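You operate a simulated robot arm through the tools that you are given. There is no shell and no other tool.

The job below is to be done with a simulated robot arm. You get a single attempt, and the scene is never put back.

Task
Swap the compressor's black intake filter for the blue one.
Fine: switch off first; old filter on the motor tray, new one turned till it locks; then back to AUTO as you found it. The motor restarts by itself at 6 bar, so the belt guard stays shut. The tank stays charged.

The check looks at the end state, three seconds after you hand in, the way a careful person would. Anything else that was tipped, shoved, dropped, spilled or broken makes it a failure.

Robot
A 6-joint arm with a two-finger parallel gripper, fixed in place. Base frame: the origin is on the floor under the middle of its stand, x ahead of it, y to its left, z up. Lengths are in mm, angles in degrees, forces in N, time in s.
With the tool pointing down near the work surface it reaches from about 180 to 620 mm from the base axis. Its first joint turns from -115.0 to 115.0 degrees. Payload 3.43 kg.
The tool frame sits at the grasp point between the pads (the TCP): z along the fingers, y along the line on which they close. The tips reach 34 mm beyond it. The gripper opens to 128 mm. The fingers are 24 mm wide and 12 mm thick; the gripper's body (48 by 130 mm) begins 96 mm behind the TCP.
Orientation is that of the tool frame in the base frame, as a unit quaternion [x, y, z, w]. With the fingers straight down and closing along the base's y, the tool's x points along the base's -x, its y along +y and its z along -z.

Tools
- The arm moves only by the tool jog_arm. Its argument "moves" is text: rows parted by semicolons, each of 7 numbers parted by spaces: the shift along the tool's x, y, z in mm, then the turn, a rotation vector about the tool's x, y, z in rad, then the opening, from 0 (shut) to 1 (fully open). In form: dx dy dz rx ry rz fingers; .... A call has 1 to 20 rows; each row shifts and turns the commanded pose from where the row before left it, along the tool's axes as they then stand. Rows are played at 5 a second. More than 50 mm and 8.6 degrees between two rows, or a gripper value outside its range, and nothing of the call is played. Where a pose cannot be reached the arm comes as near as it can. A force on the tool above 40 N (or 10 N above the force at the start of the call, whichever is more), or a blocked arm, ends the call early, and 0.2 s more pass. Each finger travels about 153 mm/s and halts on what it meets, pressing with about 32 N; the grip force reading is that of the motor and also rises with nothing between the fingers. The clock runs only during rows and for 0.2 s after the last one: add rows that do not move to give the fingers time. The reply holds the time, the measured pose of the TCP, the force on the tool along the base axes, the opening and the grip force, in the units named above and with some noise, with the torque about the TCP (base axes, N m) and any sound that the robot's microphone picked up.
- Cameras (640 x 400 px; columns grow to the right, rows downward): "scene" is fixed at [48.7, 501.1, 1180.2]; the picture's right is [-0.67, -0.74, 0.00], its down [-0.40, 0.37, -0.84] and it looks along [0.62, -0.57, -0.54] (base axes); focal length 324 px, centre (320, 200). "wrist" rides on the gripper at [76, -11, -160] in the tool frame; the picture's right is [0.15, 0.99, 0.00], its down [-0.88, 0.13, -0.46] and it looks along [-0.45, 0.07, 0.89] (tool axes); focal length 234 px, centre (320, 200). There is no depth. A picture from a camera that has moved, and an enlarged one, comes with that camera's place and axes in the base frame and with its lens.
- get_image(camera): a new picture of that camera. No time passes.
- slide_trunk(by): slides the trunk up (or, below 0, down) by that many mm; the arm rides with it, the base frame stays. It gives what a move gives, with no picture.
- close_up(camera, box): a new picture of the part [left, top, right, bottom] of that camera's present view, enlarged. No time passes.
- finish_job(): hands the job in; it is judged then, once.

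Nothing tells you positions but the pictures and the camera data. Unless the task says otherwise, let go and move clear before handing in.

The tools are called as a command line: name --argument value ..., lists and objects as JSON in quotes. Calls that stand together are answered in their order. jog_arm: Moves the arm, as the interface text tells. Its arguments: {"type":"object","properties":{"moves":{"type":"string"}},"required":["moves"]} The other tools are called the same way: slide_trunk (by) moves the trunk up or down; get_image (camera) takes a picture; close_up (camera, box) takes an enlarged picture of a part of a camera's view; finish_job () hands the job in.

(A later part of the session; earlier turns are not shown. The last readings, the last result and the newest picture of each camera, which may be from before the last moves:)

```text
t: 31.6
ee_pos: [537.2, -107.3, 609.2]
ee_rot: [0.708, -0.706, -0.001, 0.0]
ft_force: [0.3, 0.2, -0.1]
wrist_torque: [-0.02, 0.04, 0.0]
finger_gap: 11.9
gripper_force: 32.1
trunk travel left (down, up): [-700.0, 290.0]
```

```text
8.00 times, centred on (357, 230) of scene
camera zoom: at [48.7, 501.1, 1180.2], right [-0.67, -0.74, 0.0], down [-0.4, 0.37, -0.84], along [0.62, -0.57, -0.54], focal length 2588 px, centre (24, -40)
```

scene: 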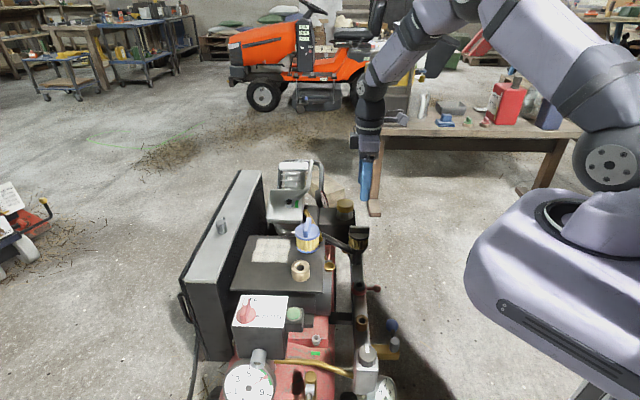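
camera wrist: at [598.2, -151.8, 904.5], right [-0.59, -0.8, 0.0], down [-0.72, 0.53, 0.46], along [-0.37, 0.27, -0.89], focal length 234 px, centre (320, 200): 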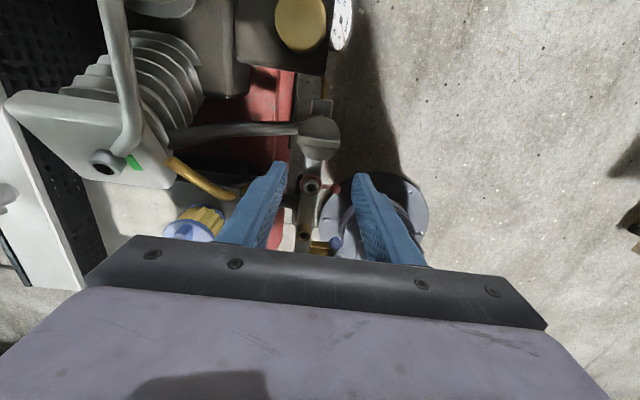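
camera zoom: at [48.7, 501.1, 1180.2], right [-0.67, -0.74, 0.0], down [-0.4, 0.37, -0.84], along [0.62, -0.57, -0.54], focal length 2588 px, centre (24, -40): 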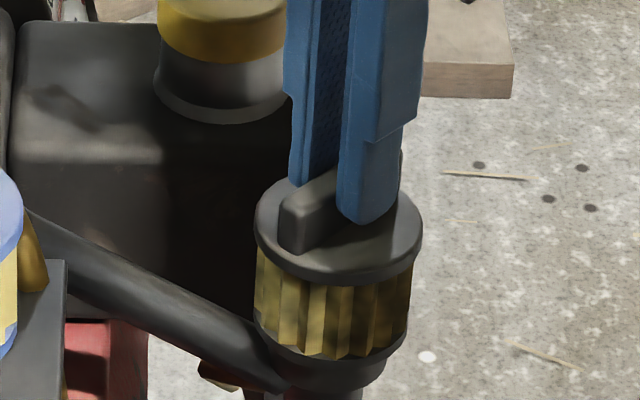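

It has turned 45° freely. I'll keep going in small steps and look for a stop.

jog_arm --moves "0 0 0 0 0 -0.0873 0.03; 0 0 0 0 0 -0.0873 0.03; 0 0 0 0 0 -0.0873 0.03; 0 0 0 0 0 0 0.03"

jog_arm --moves "0 0 0 0 0 -0.0873 0.03; 0 0 0 0 0 -0.0873 0.03; 0 0 0 0 0 -0.0873 0.03; 0 0 0 0 0 0 0.03"

close_up --camera "wrist" --box '[260, 110, 380, 210]'

close_up --camera "scene" --box '[325, 205, 389, 255]'

```text
t: 32.6
ee_pos: [536.6, -106.8, 609.7]
ee_rot: [0.794, -0.608, 0.0, -0.001]
ft_force: [-0.2, -0.8, -0.6]
wrist_torque: [-0.04, -0.03, 0.02]
finger_gap: 11.9
gripper_force: 31.9
trunk travel left (down, up): [-700.0, 290.0]
```

```text
t: 33.6
ee_pos: [537.5, -106.6, 609.7]
ee_rot: [0.866, -0.5, 0.0, 0.0]
ft_force: [-0.1, -1.0, -0.1]
wrist_torque: [0.01, -0.02, -0.01]
finger_gap: 12.0
gripper_force: 31.7
trunk travel left (down, up): [-700.0, 290.0]
```

```text
4.00 times, centred on (320, 160) of wrist
camera zoom: at [585.2, -166.4, 769.8], right [-0.78, -0.62, 0.0], down [-0.55, 0.7, 0.46], along [-0.28, 0.36, -0.89], focal length 937 px, centre (320, 360)
```

zoom: 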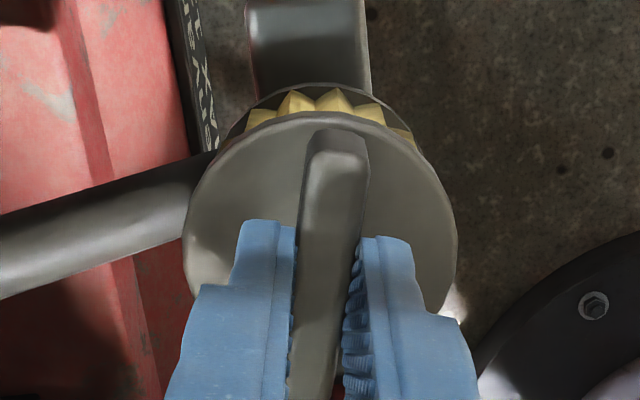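

```text
8.00 times, centred on (357, 230) of scene
camera zoom: at [48.7, 501.1, 1180.2], right [-0.67, -0.74, 0.0], down [-0.4, 0.37, -0.84], along [0.62, -0.57, -0.54], focal length 2588 px, centre (24, -40)
```

zoom: 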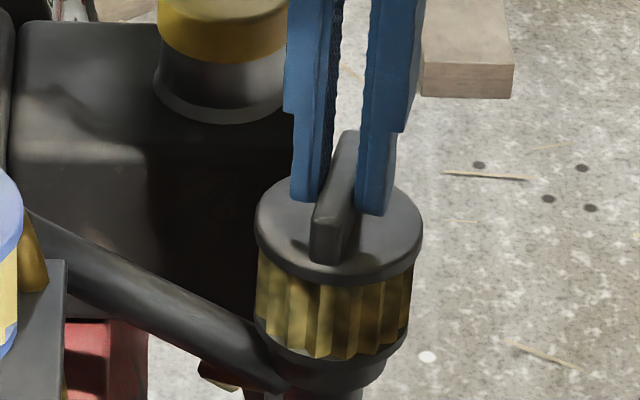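

It has turned 75° with no resistance. I'll try a small lift of a few millimetres to feel whether it has come free.

jog_arm --moves "0 0 -2 0 0 0 0.03; 0 0 -2 0 0 0 0.03; 0 0 0 0 0 0 0.03"

close_up --camera "scene" --box '[325, 205, 389, 255]'

```text
t: 34.4
ee_pos: [537.0, -107.0, 612.9]
ee_rot: [0.866, -0.5, 0.0, 0.0]
ft_force: [0.0, -0.1, -1.0]
wrist_torque: [0.01, 0.0, -0.01]
finger_gap: 12.0
gripper_force: 32.3
trunk travel left (down, up): [-700.0, 290.0]
```

```text
8.00 times, centred on (357, 230) of scene
camera zoom: at [48.7, 501.1, 1180.2], right [-0.67, -0.74, 0.0], down [-0.4, 0.37, -0.84], along [0.62, -0.57, -0.54], focal length 2588 px, centre (24, -40)
```

zoom: 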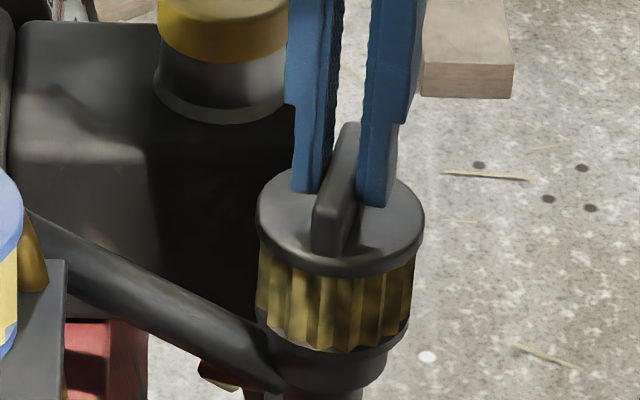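

The filter rises with the gripper with no resistance, so it is unlocked. I'll lift it straight up slowly.

jog_arm --moves "0 0 -8 0 0 0 0.03; 0 0 -10 0 0 0 0.03; 0 0 -15 0 0 0 0.03; 0 0 -20 0 0 0 0.03; 0 0 -25 0 0 0 0.03; 0 0 0 0 0 0 0.03"

close_up --camera "scene" --box '[315, 180, 395, 260]'

get_image --camera "wrist"

```text
t: 35.8
ee_pos: [536.5, -106.5, 691.5]
ee_rot: [0.866, -0.5, 0.0, 0.0]
ft_force: [-0.1, -0.2, -0.1]
wrist_torque: [0.03, -0.03, 0.02]
finger_gap: 12.0
gripper_force: 32.1
trunk travel left (down, up): [-700.0, 290.0]
```

```text
5.00 times, centred on (355, 220) of scene
camera zoom: at [48.7, 501.1, 1180.2], right [-0.67, -0.74, 0.0], down [-0.4, 0.37, -0.84], along [0.62, -0.57, -0.54], focal length 1618 px, centre (145, 100)
```

zoom: 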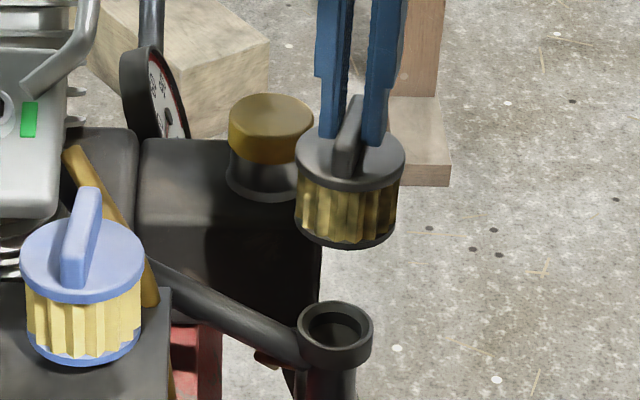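

```text
taken
camera wrist: at [585.3, -165.9, 851.7], right [-0.78, -0.62, 0.0], down [-0.55, 0.7, 0.46], along [-0.28, 0.36, -0.89], focal length 234 px, centre (320, 200)
```

wrist: 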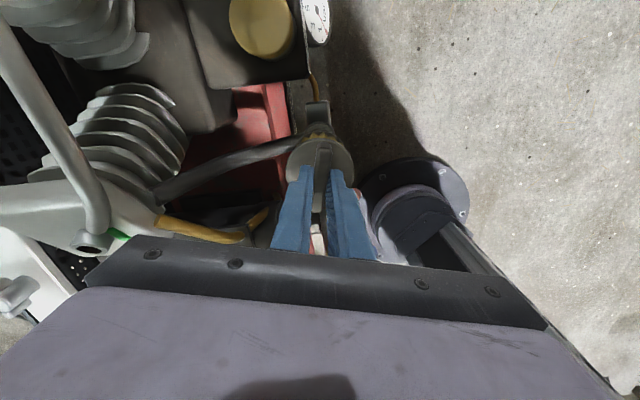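

The black filter is off and the open socket is visible. I'll inspect the socket and the tray before setting the old filter down.

close_up --camera "scene" --box '[337, 230, 377, 262]'

close_up --camera "scene" --box '[225, 210, 345, 300]'

close_up --camera "scene" --box '[337, 200, 377, 235]'

```text
12.50 times, centred on (357, 246) of scene
camera zoom: at [48.7, 501.1, 1180.2], right [-0.67, -0.74, 0.0], down [-0.4, 0.37, -0.84], along [0.62, -0.57, -0.54], focal length 4044 px, centre (-142, -375)
```

zoom: 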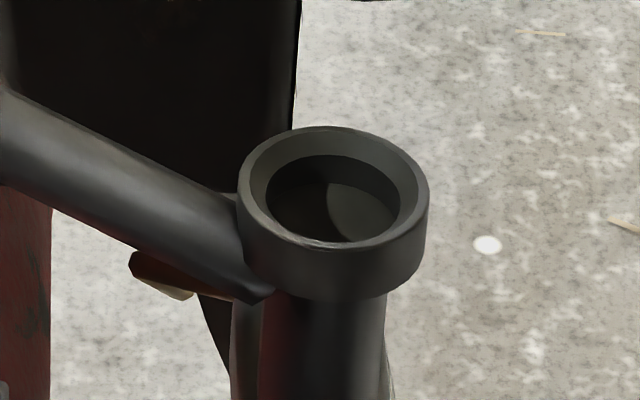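

```text
4.44 times, centred on (285, 255) of scene
camera zoom: at [48.7, 501.1, 1180.2], right [-0.67, -0.74, 0.0], down [-0.4, 0.37, -0.84], along [0.62, -0.57, -0.54], focal length 1438 px, centre (476, -44)
```

zoom: 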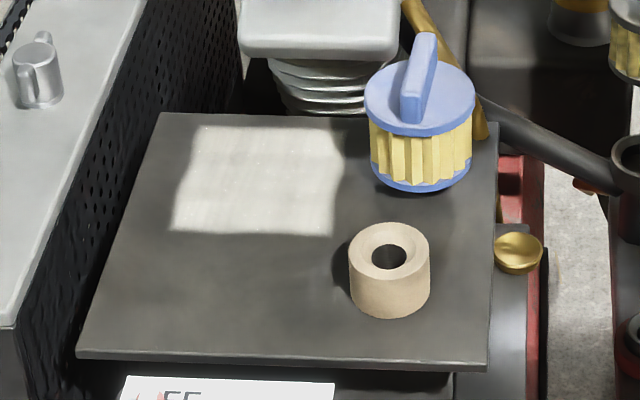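

```text
11.43 times, centred on (357, 218) of scene
camera zoom: at [48.7, 501.1, 1180.2], right [-0.67, -0.74, 0.0], down [-0.4, 0.37, -0.84], along [0.62, -0.57, -0.54], focal length 3698 px, centre (-103, 0)
```

zoom: 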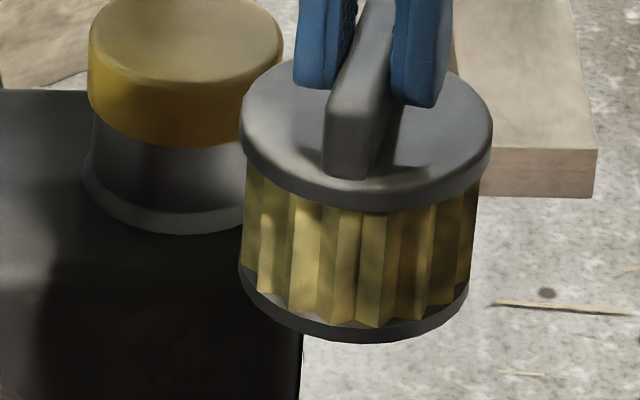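

The tray top works out at about z = 610, with free space at the front-left corner, away from the pale patch, the ring and the blue filter. I'll lift clear and carry the black filter there, to about (543, 217).

jog_arm --moves "0 0 -30 0 0 0 0.03; 0 0 -40 0 0 0 0.03; 0 0 -40 0 0 0 0.03; 0 0 -38 0 0 0 0.03; -34.6 -20.9 0 0 0 0 0.03; -34.6 -20.9 0 0 0 0 0.03; -34.6 -20.9 0 0 0 0 0.03; -34.6 -20.9 0 0 0 0 0.03; -34.6 -20.9 0 0 0 0 0.03; -34.6 -20.9 0 0 0 0 0.03; -34.6 -20.9 0 0 0 0 0.03; -34.7 -21.1 0 0 0 0 0.03; 0 0 0 0 0 0 0.03; 0 0 0 0 0 0 0.03"

get_image --camera "wrist"

close_up --camera "scene" --box '[175, 110, 375, 310]'

```text
t: 38.8
ee_pos: [544.5, 217.4, 838.7]
ee_rot: [0.866, -0.5, 0.0, 0.001]
ft_force: [0.1, 1.1, -0.8]
wrist_torque: [0.02, -0.04, 0.0]
finger_gap: 12.2
gripper_force: 32.4
trunk travel left (down, up): [-700.0, 290.0]
```

```text
taken
camera wrist: at [592.6, 157.5, 998.6], right [-0.78, -0.62, 0.0], down [-0.55, 0.7, 0.46], along [-0.28, 0.36, -0.89], focal length 234 px, centre (320, 200)
```

wrist: 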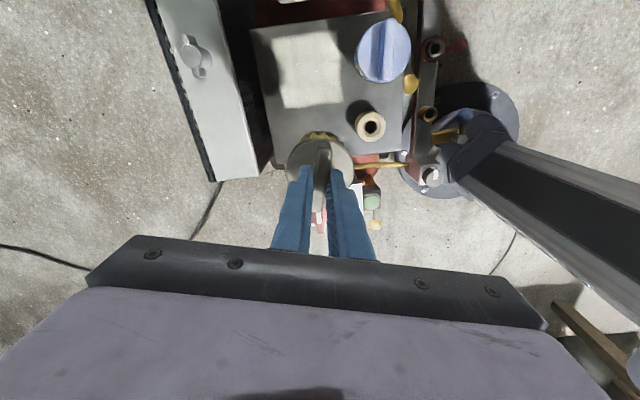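

```text
2.00 times, centred on (275, 210) of scene
camera zoom: at [48.7, 501.1, 1180.2], right [-0.67, -0.74, 0.0], down [-0.4, 0.37, -0.84], along [0.62, -0.57, -0.54], focal length 647 px, centre (410, 180)
```

zoom: 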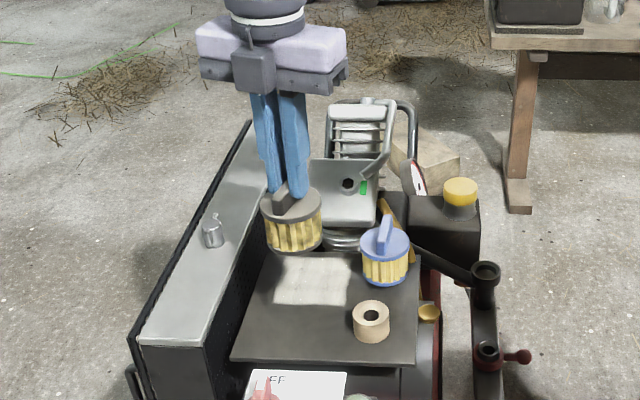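

The filter is now above the tray, and I can check the tray layout from this side. I'll zoom in to fix the tray corners and the ring accurately before lowering.

close_up --camera "wrist" --box '[240, 0, 440, 200]'

close_up --camera "wrist" --box '[240, 110, 360, 210]'

```text
2.00 times, centred on (340, 100) of wrist
camera zoom: at [592.6, 157.5, 998.6], right [-0.78, -0.62, 0.0], down [-0.55, 0.7, 0.46], along [-0.28, 0.36, -0.89], focal length 468 px, centre (280, 400)
```

zoom: 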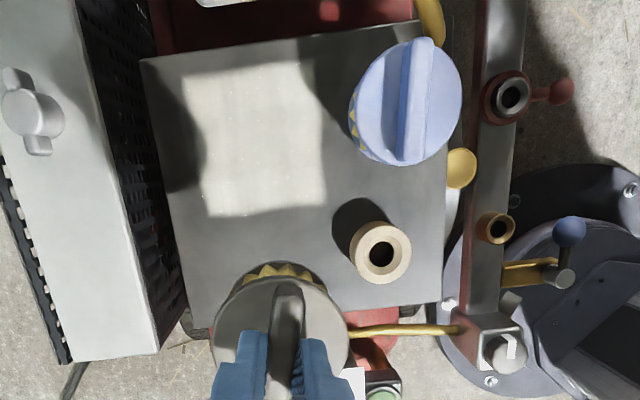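

```text
4.00 times, centred on (300, 160) of wrist
camera zoom: at [592.6, 157.5, 998.6], right [-0.78, -0.62, 0.0], down [-0.55, 0.7, 0.46], along [-0.28, 0.36, -0.89], focal length 937 px, centre (400, 360)
```

zoom: 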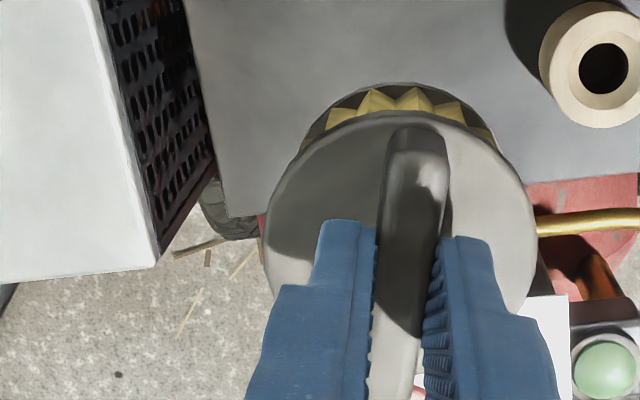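

Both views now agree: tray top z ≈ 599, front-left corner at about (570, 307), ring at about (495, 157), and this spot is clear of both the ring and the pale patch. I'll lower the filter to just above the tray.

jog_arm --moves "0 0 40 0 0 0 0.03; 0 0 40 0 0 0 0.03; 0 0 28 0 0 0 0.03; 0 0 14 0 0 0 0.03; 0 0 0 0 0 0 0.03"

close_up --camera "scene" --box '[225, 200, 345, 300]'

```text
t: 40.0
ee_pos: [543.7, 217.0, 715.8]
ee_rot: [0.866, -0.5, 0.0, 0.0]
ft_force: [0.2, 0.2, -1.2]
wrist_torque: [-0.01, 0.03, 0.01]
finger_gap: 12.1
gripper_force: 31.7
trunk travel left (down, up): [-700.0, 290.0]
```

```text
4.00 times, centred on (285, 250) of scene
camera zoom: at [48.7, 501.1, 1180.2], right [-0.67, -0.74, 0.0], down [-0.4, 0.37, -0.84], along [0.62, -0.57, -0.54], focal length 1294 px, centre (460, 0)
```

zoom: 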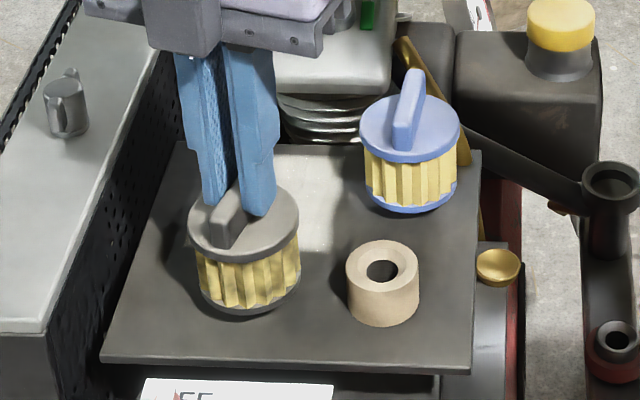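

It hangs just above the free corner of the tray. I'll lower in 2 mm steps to feel the contact.

jog_arm --moves "0 0 2 0 0 0 0.03; 0 0 2 0 0 0 0.03; 0 0 1 0 0 0 0.03; 0 0 0 0 0 0 0.03"

jog_arm --moves "0 0 1 0 0 0 0.03; 0 0 1 0 0 0 0.03; 0 0 0 0 0 0 0.03"

jog_arm --moves "0 0 1 0 0 0 0.03; 0 0 1 0 0 0 0.03; 0 0 0 0 0 0 0.03"

close_up --camera "scene" --box '[235, 225, 315, 290]'

```text
t: 41.0
ee_pos: [544.3, 216.1, 711.6]
ee_rot: [0.866, -0.5, 0.001, 0.0]
ft_force: [-0.3, 1.1, -0.8]
wrist_torque: [-0.01, 0.01, -0.02]
finger_gap: 11.6
gripper_force: 32.0
trunk travel left (down, up): [-700.0, 290.0]
```

```text
t: 41.8
ee_pos: [543.4, 216.2, 711.9]
ee_rot: [0.866, -0.5, 0.0, -0.001]
ft_force: [-1.3, -0.3, 9.5]
wrist_torque: [0.02, 0.12, 0.02]
finger_gap: 12.2
gripper_force: 32.4
trunk travel left (down, up): [-700.0, 290.0]
```

```text
t: 42.6
ee_pos: [543.5, 216.6, 711.5]
ee_rot: [0.866, -0.5, 0.002, -0.003]
ft_force: [-1.9, 0.8, 26.0]
wrist_torque: [0.14, 0.26, 0.01]
finger_gap: 12.0
gripper_force: 32.1
trunk travel left (down, up): [-700.0, 290.0]
```

```text
6.15 times, centred on (275, 258) of scene
camera zoom: at [48.7, 501.1, 1180.2], right [-0.67, -0.74, 0.0], down [-0.4, 0.37, -0.84], along [0.62, -0.57, -0.54], focal length 1991 px, centre (597, -154)
```

zoom: 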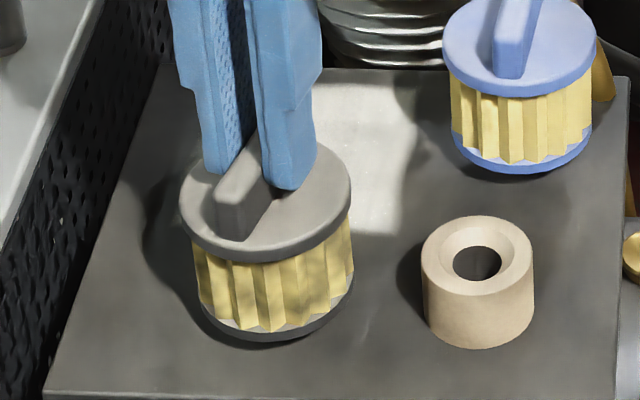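

Contact is felt (the base touched at TCP z ≈ 711). I'll relieve the pressing force, open gently, and rise.

jog_arm --moves "0 0 -1.5 0 0 0 0.03; 0 0 -1.5 0 0 0 0.03; 0 0 0 0 0 0 0.03"

jog_arm --moves "0 0 0 0 0 0 0.15; 0 0 0 0 0 0 0.25; 0 0 0 0 0 0 0.35; 0 0 0 0 0 0 0.35; 0 0 -15 0 0 0 0.35; 0 0 -30 0 0 0 0.35; 0 0 -40 0 0 0 0.35; 0 0 -40 0 0 0 0.35; 0 0 0 0 0 0 0.35"

get_image --camera "wrist"

close_up --camera "scene" --box '[225, 200, 345, 300]'

```text
t: 43.4
ee_pos: [542.8, 217.0, 711.7]
ee_rot: [0.866, -0.499, 0.001, -0.001]
ft_force: [1.6, 2.9, 12.1]
wrist_torque: [0.23, -0.14, -0.03]
finger_gap: 12.3
gripper_force: 31.9
trunk travel left (down, up): [-700.0, 290.0]
```

```text
t: 45.4
ee_pos: [543.4, 217.7, 836.6]
ee_rot: [0.866, -0.5, 0.0, 0.001]
ft_force: [0.3, 0.6, 0.2]
wrist_torque: [0.03, 0.01, 0.02]
finger_gap: 44.7
gripper_force: 0.1
trunk travel left (down, up): [-700.0, 290.0]
```

```text
taken
camera wrist: at [592.0, 157.6, 996.5], right [-0.78, -0.62, 0.0], down [-0.55, 0.7, 0.46], along [-0.28, 0.36, -0.89], focal length 234 px, centre (320, 200)
```

wrist: 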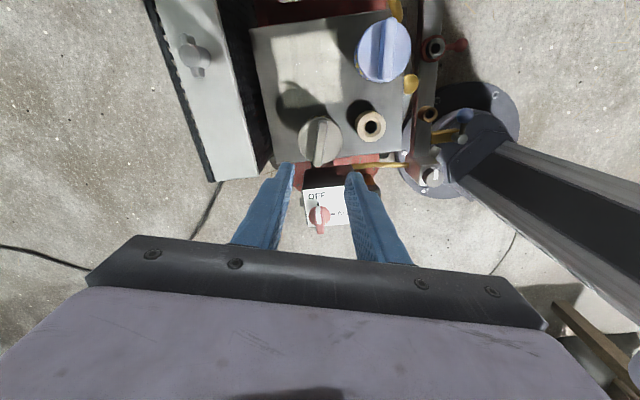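

```text
4.00 times, centred on (285, 250) of scene
camera zoom: at [48.7, 501.1, 1180.2], right [-0.67, -0.74, 0.0], down [-0.4, 0.37, -0.84], along [0.62, -0.57, -0.54], focal length 1294 px, centre (460, 0)
```

zoom: 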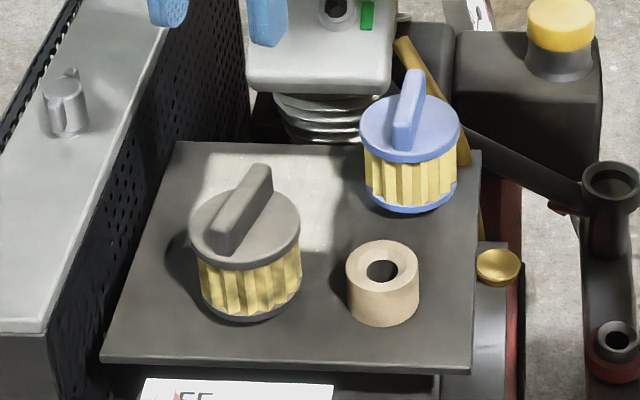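

The black filter stands upright on the tray. Next I move above the blue filter with the gripper turned to match its handle, whose bar lies at about 129° yaw.

jog_arm --moves "0 0 0 0 0 -0.0785 0.4; 0 0 0 0 0 -0.0785 0.4; 27.3 19.35 0 0 0 0 0.4; 27.3 19.35 0 0 0 0 0.4; 27.3 19.35 0 0 0 0 0.4; 27.3 19.35 0 0 0 0 0.4; 0 0 30 0 0 0 0.4; 0 0 0 0 0 0 0.4; 0 0 0 0 0 0 0.4"

get_image --camera "wrist"

close_up --camera "wrist" --box '[270, 85, 370, 175]'

close_up --camera "scene" --box '[225, 180, 385, 300]'

```text
t: 47.4
ee_pos: [552.0, 82.9, 807.2]
ee_rot: [0.902, -0.432, 0.001, 0.0]
ft_force: [0.7, -0.2, -0.2]
wrist_torque: [0.03, 0.03, -0.04]
finger_gap: 51.0
gripper_force: 0.0
trunk travel left (down, up): [-700.0, 290.0]
```

```text
taken
camera wrist: at [609.2, 31.6, 967.1], right [-0.68, -0.74, 0.0], down [-0.66, 0.6, 0.46], along [-0.34, 0.31, -0.89], focal length 234 px, centre (320, 200)
```

wrist: 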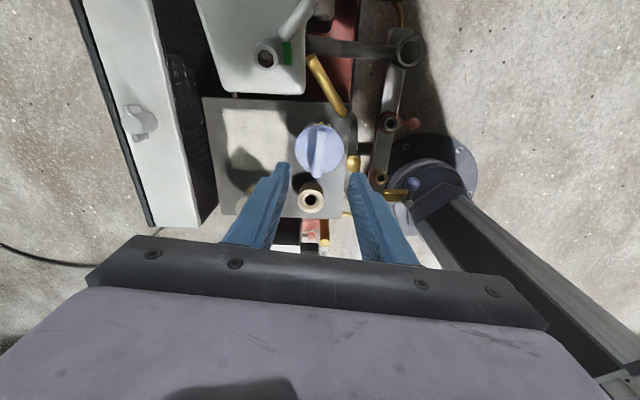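

```text
4.44 times, centred on (320, 130) of wrist
camera zoom: at [609.2, 31.6, 967.1], right [-0.68, -0.74, 0.0], down [-0.66, 0.6, 0.46], along [-0.34, 0.31, -0.89], focal length 1041 px, centre (320, 511)
```

zoom: 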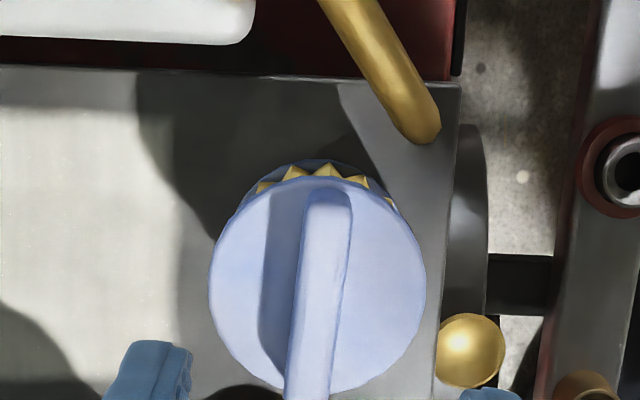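

```text
3.33 times, centred on (305, 240) of scene
camera zoom: at [48.7, 501.1, 1180.2], right [-0.67, -0.74, 0.0], down [-0.4, 0.37, -0.84], along [0.62, -0.57, -0.54], focal length 1078 px, centre (370, 67)
```

zoom: 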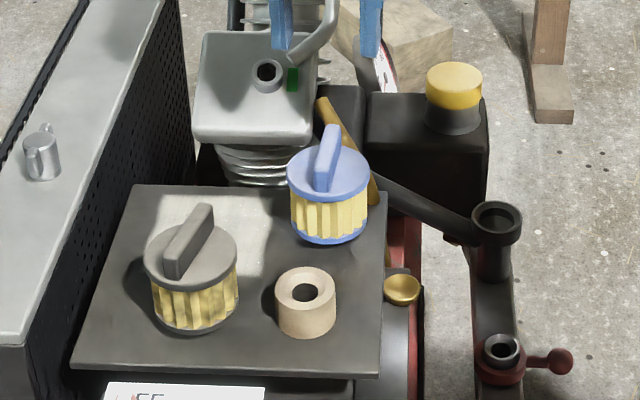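

The gripper is lined up with the blue handle to within about 1.5°. I'll take one more enlarged view to fix the along-bar offset before descending.

close_up --camera "wrist" --box '[280, 110, 360, 190]'

close_up --camera "scene" --box '[280, 210, 336, 260]'

```text
5.00 times, centred on (320, 150) of wrist
camera zoom: at [609.2, 31.6, 967.1], right [-0.68, -0.74, 0.0], down [-0.66, 0.6, 0.46], along [-0.34, 0.31, -0.89], focal length 1171 px, centre (320, 450)
```

zoom: 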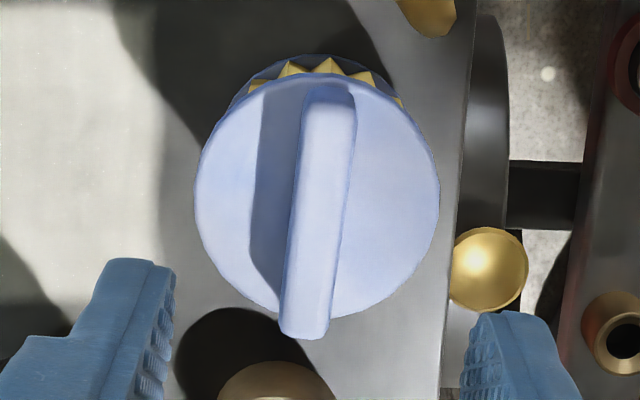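

```text
8.00 times, centred on (308, 235) of scene
camera zoom: at [48.7, 501.1, 1180.2], right [-0.67, -0.74, 0.0], down [-0.4, 0.37, -0.84], along [0.62, -0.57, -0.54], focal length 2588 px, centre (416, -80)
```

zoom: 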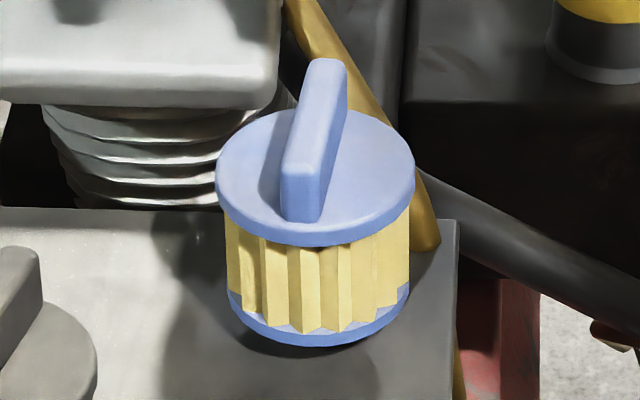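

The blue filter's axis is about 3 mm off along the handle, at roughly (550, 85.5), with its bar top near z = 684. I'll correct this and come down around the bar.

jog_arm --moves "-3.3 0 0 0 0 0 0.4; 0 0 40 0 0 0 0.4; 0 0 30 0 0 0 0.4; 0 0 20 0 0 0 0.4; 0 0 0 0 0 0 0.4"

close_up --camera "wrist" --box '[260, 110, 380, 210]'

close_up --camera "scene" --box '[270, 195, 350, 260]'

```text
t: 48.6
ee_pos: [550.3, 86.9, 716.8]
ee_rot: [0.903, -0.43, 0.001, 0.0]
ft_force: [0.5, 0.0, 0.0]
wrist_torque: [0.0, 0.0, 0.03]
finger_gap: 51.4
gripper_force: 0.2
trunk travel left (down, up): [-700.0, 290.0]
```

```text
4.00 times, centred on (320, 160) of wrist
camera zoom: at [606.5, 34.1, 877.0], right [-0.68, -0.74, 0.0], down [-0.66, 0.6, 0.46], along [-0.34, 0.31, -0.89], focal length 937 px, centre (320, 360)
```

zoom: 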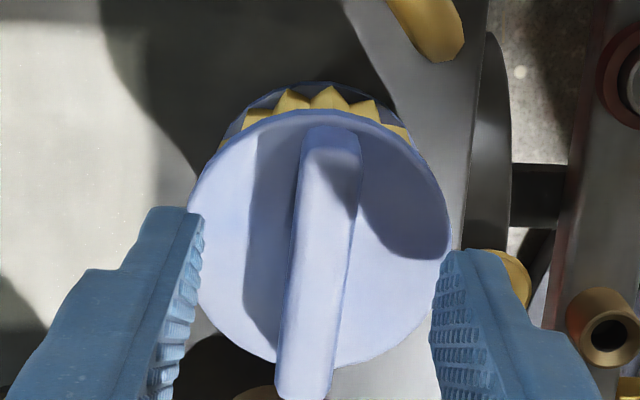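

```text
6.15 times, centred on (310, 228) of scene
camera zoom: at [48.7, 501.1, 1180.2], right [-0.67, -0.74, 0.0], down [-0.4, 0.37, -0.84], along [0.62, -0.57, -0.54], focal length 1991 px, centre (382, 31)
```

zoom: 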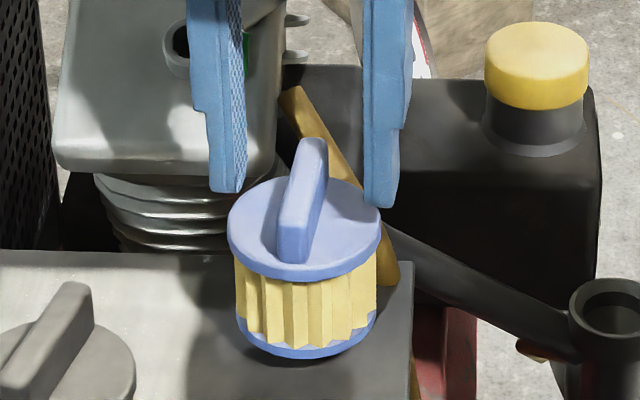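

The fingers straddle the blue handle just as they did on the black one. I'll go down another 13 mm and close.

jog_arm --moves "0 -1 5 0 0 0 0.4; 0 0 5 0 0 0 0.4; 0 0 3 0 0 0 0.4; 0 0 0 0 0 0 0.4"

jog_arm --moves "0 0 0 0 0 0 0.2; 0 0 0 0 0 0 0.03; 0 0 0 0 0 0 0.03; 0 0 0 0 0 0 0.03"

close_up --camera "wrist" --box '[260, 110, 380, 210]'

close_up --camera "scene" --box '[270, 195, 350, 260]'

```text
t: 49.6
ee_pos: [550.9, 85.6, 703.8]
ee_rot: [0.903, -0.43, 0.001, 0.0]
ft_force: [0.6, 1.1, -0.2]
wrist_torque: [0.02, 0.01, 0.01]
finger_gap: 51.1
gripper_force: 0.2
trunk travel left (down, up): [-700.0, 290.0]
```

```text
t: 50.6
ee_pos: [549.8, 86.5, 704.3]
ee_rot: [0.903, -0.43, 0.0, 0.0]
ft_force: [0.3, -0.3, -0.3]
wrist_torque: [0.03, 0.02, 0.0]
finger_gap: 12.1
gripper_force: 32.0
trunk travel left (down, up): [-700.0, 290.0]
```

```text
4.00 times, centred on (320, 160) of wrist
camera zoom: at [607.7, 34.8, 863.7], right [-0.68, -0.74, 0.0], down [-0.66, 0.6, 0.46], along [-0.34, 0.31, -0.89], focal length 937 px, centre (320, 360)
```

zoom: 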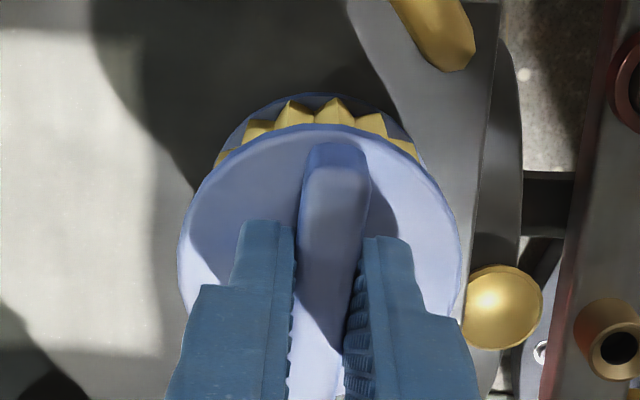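

```text
6.15 times, centred on (310, 228) of scene
camera zoom: at [48.7, 501.1, 1180.2], right [-0.67, -0.74, 0.0], down [-0.4, 0.37, -0.84], along [0.62, -0.57, -0.54], focal length 1991 px, centre (382, 31)
```

zoom: 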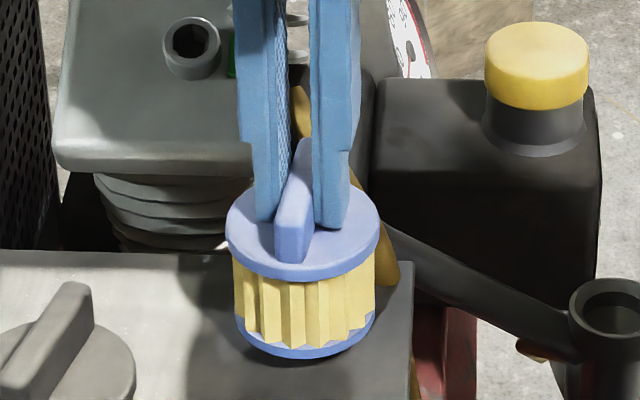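

The blue filter is gripped (12.1 mm). I'll lift it clear, turn to the 120° yaw at which the old one came off, and carry it over the socket.

jog_arm --moves "0 0 -15 0 0 0 0.03; 0 0 -35 0 0 0 0.03; 0 0 -40 0 0 0 0.03; 0 0 -40 0 0 0 0.03; 0 0 0 0 0 0.0794 0.03; 0 0 0 0 0 0.0794 0.03; 32.4 21.5 0 0 0 0 0.03; 32.4 21.5 0 0 0 0 0.03; 32.4 21.5 0 0 0 0 0.03; 32.4 21.5 0 0 0 0 0.03; 32.3 21.4 0 0 0 0 0.03; 0 0 0 0 0 0 0.03; 0 0 0 0 0 0 0.03"

close_up --camera "scene" --box '[265, 110, 425, 270]'

get_image --camera "wrist"

```text
t: 53.4
ee_pos: [538.3, -107.4, 833.6]
ee_rot: [0.866, -0.5, 0.0, 0.001]
ft_force: [1.1, 0.4, -1.3]
wrist_torque: [-0.02, 0.01, 0.02]
finger_gap: 12.1
gripper_force: 31.6
trunk travel left (down, up): [-700.0, 290.0]
```

```text
2.50 times, centred on (345, 190) of scene
camera zoom: at [48.7, 501.1, 1180.2], right [-0.67, -0.74, 0.0], down [-0.4, 0.37, -0.84], along [0.62, -0.57, -0.54], focal length 809 px, centre (258, 225)
```

zoom: 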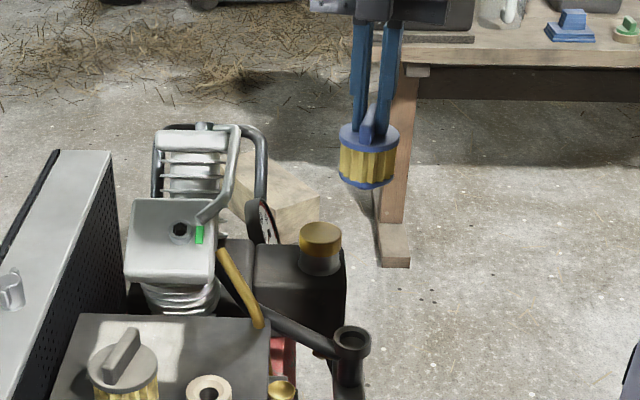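

```text
taken
camera wrist: at [586.6, -167.0, 993.5], right [-0.78, -0.62, 0.0], down [-0.55, 0.7, 0.46], along [-0.28, 0.36, -0.89], focal length 234 px, centre (320, 200)
```

wrist: 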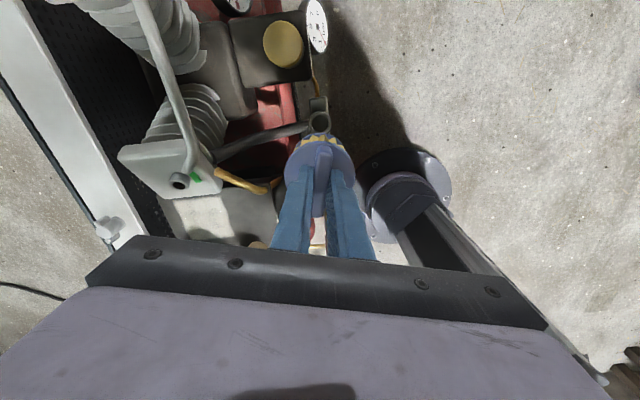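

The blue filter hangs above the socket, which is visible just past it in the wrist view. I'll enlarge it to check lateral alignment and look for lug slots.

close_up --camera "wrist" --box '[290, 95, 350, 145]'

close_up --camera "scene" --box '[340, 145, 380, 195]'

```text
8.00 times, centred on (320, 120) of wrist
camera zoom: at [586.6, -167.0, 993.5], right [-0.78, -0.62, 0.0], down [-0.55, 0.7, 0.46], along [-0.28, 0.36, -0.89], focal length 1873 px, centre (320, 840)
```

zoom: 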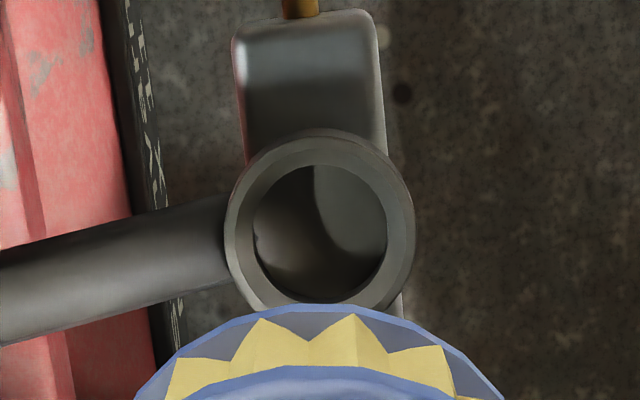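

```text
8.00 times, centred on (360, 170) of scene
camera zoom: at [48.7, 501.1, 1180.2], right [-0.67, -0.74, 0.0], down [-0.4, 0.37, -0.84], along [0.62, -0.57, -0.54], focal length 2588 px, centre (0, 440)
```

zoom: 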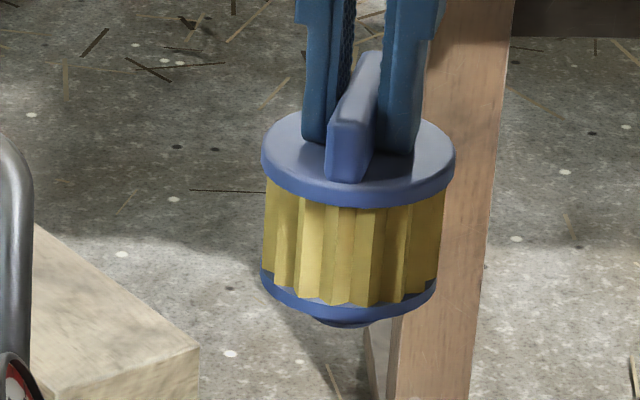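

The socket centre lies within about 1 mm of the gripper axis, and a short spigot shows under the blue filter. I'll descend to about 25 mm above the socket and look again.

jog_arm --moves "0 0 40 0 0 0 0.03; 0 0 40 0 0 0 0.03; 0 0 40 0 0 0 0.03; 0 0 40 0 0 0 0.03; 0 0 28 0 0 0 0.03; 0 0 0 0 0 0 0.03; 0 0 0 0 0 0 0.03"

close_up --camera "scene" --box '[325, 200, 389, 260]'

close_up --camera "wrist" --box '[260, 90, 380, 210]'

```text
t: 55.0
ee_pos: [538.1, -107.5, 645.6]
ee_rot: [0.865, -0.502, 0.0, 0.0]
ft_force: [0.4, 0.6, -0.3]
wrist_torque: [-0.01, -0.03, 0.03]
finger_gap: 11.9
gripper_force: 31.6
trunk travel left (down, up): [-700.0, 290.0]
```

```text
6.67 times, centred on (357, 230) of scene
camera zoom: at [48.7, 501.1, 1180.2], right [-0.67, -0.74, 0.0], down [-0.4, 0.37, -0.84], along [0.62, -0.57, -0.54], focal length 2157 px, centre (73, 0)
```

zoom: 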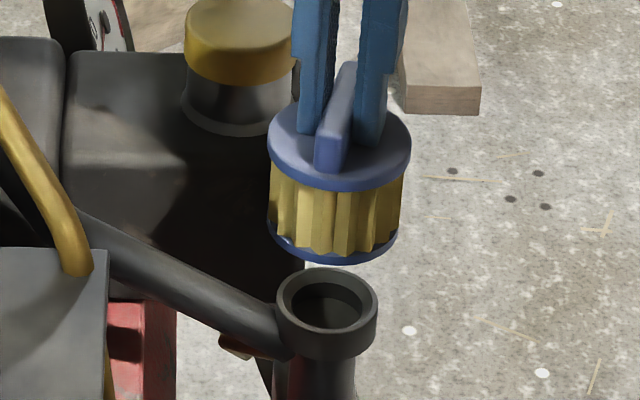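

```text
3.33 times, centred on (320, 150) of wrist
camera zoom: at [586.8, -166.9, 805.8], right [-0.78, -0.62, 0.0], down [-0.55, 0.7, 0.46], along [-0.28, 0.36, -0.89], focal length 781 px, centre (320, 367)
```

zoom: 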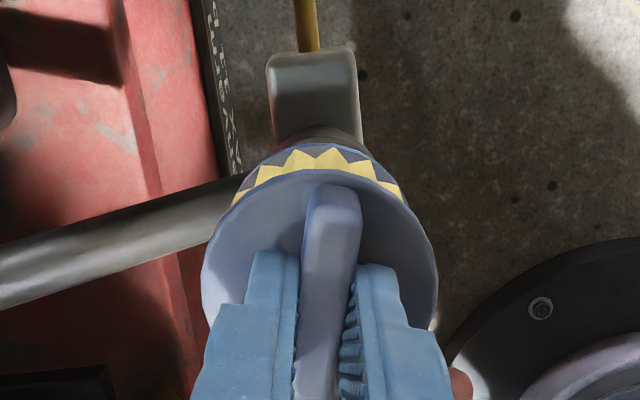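

The blue filter lines up over the socket in both views. I'll lower it slowly until the spigot meets the socket.

jog_arm --moves "0 0 8 0 0 0 0.03; 0 0 8 0 0 0 0.03; 0 0 6 0 0 0 0.03; 0 0 0 0 0 0 0.03"

jog_arm --moves "0 0 2 0 0 0 0.03; 0 0 2 0 0 0 0.03; 0 0 0 0 0 0 0.03"

jog_arm --moves "0 0 2 0 0 0 0.03; 0 0 2 0 0 0 0.03; 0 0 0 0 0 0 0.03"

close_up --camera "scene" --box '[325, 205, 389, 255]'

```text
t: 56.0
ee_pos: [539.1, -107.2, 624.5]
ee_rot: [0.866, -0.501, 0.0, 0.0]
ft_force: [-1.2, 0.4, -0.1]
wrist_torque: [0.0, 0.02, -0.02]
finger_gap: 12.2
gripper_force: 32.3
trunk travel left (down, up): [-700.0, 290.0]
```

```text
t: 56.8
ee_pos: [538.3, -108.9, 619.4]
ee_rot: [0.866, -0.501, -0.001, 0.0]
ft_force: [-0.4, -0.1, -0.4]
wrist_torque: [0.0, 0.0, 0.0]
finger_gap: 12.0
gripper_force: 32.0
trunk travel left (down, up): [-700.0, 290.0]
```

```text
t: 57.6
ee_pos: [539.0, -107.4, 615.1]
ee_rot: [0.866, -0.501, 0.0, 0.0]
ft_force: [-0.1, -0.3, 0.1]
wrist_torque: [0.0, 0.02, 0.01]
finger_gap: 12.0
gripper_force: 32.2
trunk travel left (down, up): [-700.0, 290.0]
```

```text
8.00 times, centred on (357, 230) of scene
camera zoom: at [48.7, 501.1, 1180.2], right [-0.67, -0.74, 0.0], down [-0.4, 0.37, -0.84], along [0.62, -0.57, -0.54], focal length 2588 px, centre (24, -40)
```

zoom: 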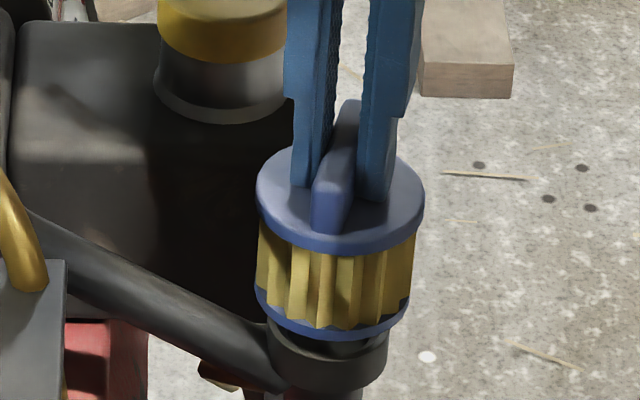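

There is no contact yet and the flange is still about 10 mm above its seat. I continue downward in small steps.

jog_arm --moves "0 0 2 0 0 0 0.03; 0 0 2 0 0 0 0.03; 0 0 0 0 0 0 0.03"

jog_arm --moves "0 0 1.5 0 0 0 0.03; 0 0 1.5 0 0 0 0.03; 0 0 0 0 0 0 0.03"

jog_arm --moves "0 0 1.5 0 0 0 0.03; 0 0 1.5 0 0 0 0.03; 0 0 0 0 0 0 0.03"

close_up --camera "scene" --box '[325, 205, 389, 255]'

```text
t: 58.4
ee_pos: [538.9, -107.8, 611.1]
ee_rot: [0.866, -0.501, -0.001, 0.0]
ft_force: [0.2, -0.3, -1.1]
wrist_torque: [0.0, 0.0, -0.01]
finger_gap: 11.8
gripper_force: 32.4
trunk travel left (down, up): [-700.0, 290.0]
```

```text
t: 59.2
ee_pos: [537.5, -107.2, 608.1]
ee_rot: [0.865, -0.501, 0.0, -0.001]
ft_force: [-0.1, 0.4, -0.6]
wrist_torque: [0.03, 0.01, 0.01]
finger_gap: 11.9
gripper_force: 31.7
trunk travel left (down, up): [-700.0, 290.0]
```

```text
t: 60.0
ee_pos: [539.5, -107.8, 605.5]
ee_rot: [0.865, -0.501, 0.0, 0.0]
ft_force: [0.1, 0.2, -1.4]
wrist_torque: [-0.01, 0.02, 0.0]
finger_gap: 11.9
gripper_force: 31.8
trunk travel left (down, up): [-700.0, 290.0]
```

```text
8.00 times, centred on (357, 230) of scene
camera zoom: at [48.7, 501.1, 1180.2], right [-0.67, -0.74, 0.0], down [-0.4, 0.37, -0.84], along [0.62, -0.57, -0.54], focal length 2588 px, centre (24, -40)
```

zoom: 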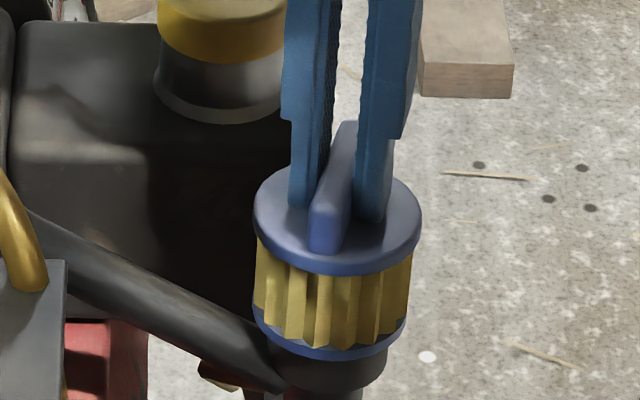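

About 3 mm remain to the seat. I continue in 1 mm steps, watching the force.

jog_arm --moves "0 0 1 0 0 0 0.03; 0 0 1 0 0 0 0.03; 0 0 0 0 0 0 0.03"

jog_arm --moves "0 0 1 0 0 0 0.03; 0 0 0 0 0 0 0.03"

close_up --camera "scene" --box '[325, 205, 389, 255]'

```text
t: 60.8
ee_pos: [537.9, -107.3, 604.2]
ee_rot: [0.866, -0.501, 0.001, 0.0]
ft_force: [-0.3, -0.1, -1.0]
wrist_torque: [0.0, 0.0, 0.0]
finger_gap: 12.0
gripper_force: 32.2
trunk travel left (down, up): [-700.0, 290.0]
```

```text
t: 61.4
ee_pos: [537.8, -107.4, 601.5]
ee_rot: [0.866, -0.5, -0.001, 0.0]
ft_force: [0.3, -0.3, -0.6]
wrist_torque: [0.04, 0.01, -0.02]
finger_gap: 11.9
gripper_force: 32.2
trunk travel left (down, up): [-700.0, 290.0]
```

```text
8.00 times, centred on (357, 230) of scene
camera zoom: at [48.7, 501.1, 1180.2], right [-0.67, -0.74, 0.0], down [-0.4, 0.37, -0.84], along [0.62, -0.57, -0.54], focal length 2588 px, centre (24, -40)
```

zoom: 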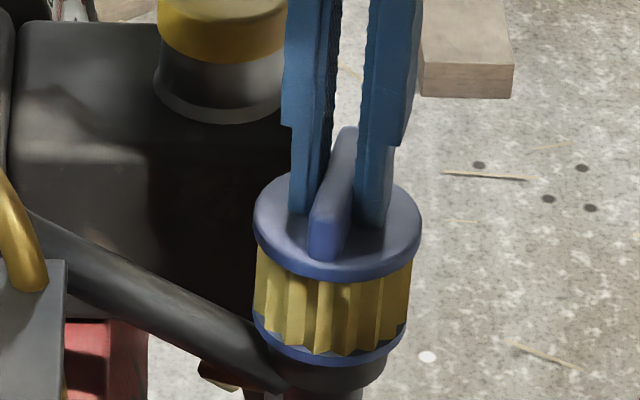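

Nearly seated, and still no force. Two more 1 mm steps.

jog_arm --moves "0 0 1 0 0 0 0.03; 0 0 0 0 0 0 0.03"

jog_arm --moves "0 0 1 0 0 0 0.03; 0 0 0 0 0 0 0.03"

```text
t: 62.0
ee_pos: [537.6, -107.9, 600.3]
ee_rot: [0.865, -0.501, 0.0, -0.001]
ft_force: [0.3, -0.4, -0.7]
wrist_torque: [-0.03, 0.0, 0.02]
finger_gap: 11.8
gripper_force: 32.4
trunk travel left (down, up): [-700.0, 290.0]
```

```text
t: 62.6
ee_pos: [538.4, -107.2, 599.5]
ee_rot: [0.866, -0.501, 0.001, 0.0]
ft_force: [-0.3, -0.3, 4.3]
wrist_torque: [0.06, 0.13, 0.0]
finger_gap: 11.9
gripper_force: 32.0
trunk travel left (down, up): [-700.0, 290.0]
```

The filter has met its seat (4 N). I'll now turn it clockwise toward the locked position, watching torque and sound.

jog_arm --moves "0 0 0 0 0 0.0873 0.03; 0 0 0 0 0 0.0873 0.03; 0 0 0 0 0 0.0873 0.03; 0 0 0 0 0 0 0.03"

jog_arm --moves "0 0 0 0 0 0.0873 0.03; 0 0 0 0 0 0.0873 0.03; 0 0 0 0 0 0.0873 0.03; 0 0 0 0 0 0 0.03"

close_up --camera "wrist" --box '[260, 110, 380, 210]'

close_up --camera "scene" --box '[325, 205, 389, 255]'

```text
t: 63.6
ee_pos: [537.9, -108.0, 601.8]
ee_rot: [0.792, -0.61, 0.0, -0.001]
ft_force: [-1.3, 0.4, 7.7]
wrist_torque: [0.02, 0.08, 0.04]
finger_gap: 11.9
gripper_force: 32.7
trunk travel left (down, up): [-700.0, 290.0]
```

```text
t: 64.6
ee_pos: [537.9, -107.3, 600.1]
ee_rot: [-0.706, 0.708, -0.001, 0.0]
ft_force: [0.5, -1.7, 6.0]
wrist_torque: [-0.1, 0.0, 0.02]
finger_gap: 11.9
gripper_force: 31.9
trunk travel left (down, up): [-700.0, 290.0]
```

```text
4.00 times, centred on (320, 160) of wrist
camera zoom: at [549.5, -183.2, 761.2], right [-0.99, -0.14, 0.0], down [-0.13, 0.88, 0.46], along [-0.06, 0.45, -0.89], focal length 937 px, centre (320, 360)
```

zoom: 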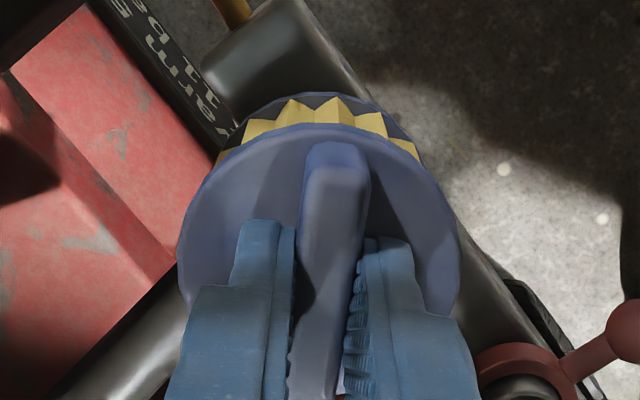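

```text
8.00 times, centred on (357, 230) of scene
camera zoom: at [48.7, 501.1, 1180.2], right [-0.67, -0.74, 0.0], down [-0.4, 0.37, -0.84], along [0.62, -0.57, -0.54], focal length 2588 px, centre (24, -40)
```

zoom: 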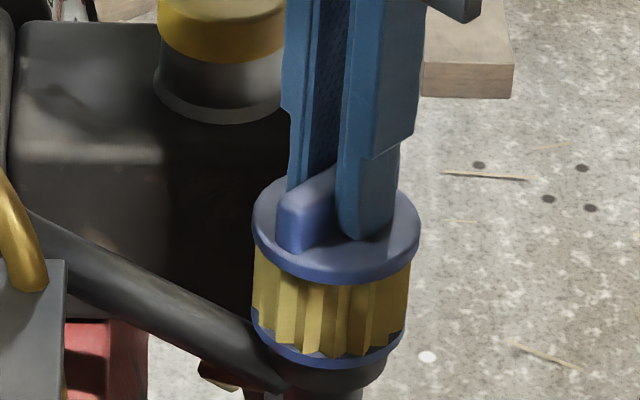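

It turns smoothly while staying seated. I continue clockwise.

jog_arm --moves "0 0 0 0 0 0.0873 0.03; 0 0 0 0 0 0.0873 0.03; 0 0 0 0 0 0.0873 0.03; 0 0 0 0 0 0 0.03"

jog_arm --moves "0 0 0 0 0 0.0873 0.03; 0 0 0 0 0 0.0873 0.03; 0 0 0 0 0 0.0873 0.03; 0 0 0 0 0 0 0.03"

close_up --camera "wrist" --box '[260, 110, 380, 210]'

close_up --camera "scene" --box '[325, 205, 389, 255]'

```text
t: 65.6
ee_pos: [537.5, -108.1, 600.0]
ee_rot: [-0.607, 0.795, -0.001, 0.001]
ft_force: [1.2, -1.4, 7.5]
wrist_torque: [-0.15, 0.04, 0.0]
finger_gap: 11.9
gripper_force: 32.3
trunk travel left (down, up): [-700.0, 290.0]
```

```text
t: 66.6
ee_pos: [537.7, -107.3, 601.0]
ee_rot: [-0.499, 0.867, 0.0, 0.0]
ft_force: [0.8, 0.3, 8.1]
wrist_torque: [0.02, 0.0, 0.0]
finger_gap: 11.9
gripper_force: 32.0
trunk travel left (down, up): [-700.0, 290.0]
```

```text
4.00 times, centred on (320, 160) of wrist
camera zoom: at [509.6, -178.4, 761.1], right [-0.93, 0.37, 0.0], down [0.33, 0.83, 0.46], along [0.17, 0.42, -0.89], focal length 937 px, centre (320, 360)
```

zoom: 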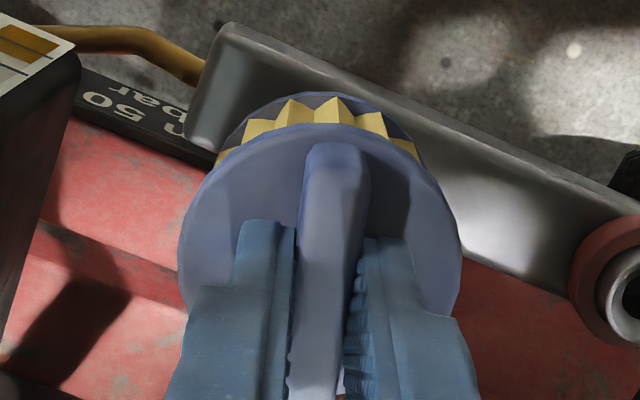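

```text
8.00 times, centred on (357, 230) of scene
camera zoom: at [48.7, 501.1, 1180.2], right [-0.67, -0.74, 0.0], down [-0.4, 0.37, -0.84], along [0.62, -0.57, -0.54], focal length 2588 px, centre (24, -40)
```

zoom: 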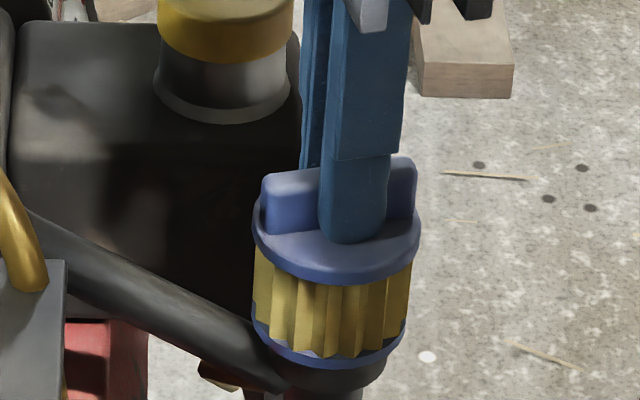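

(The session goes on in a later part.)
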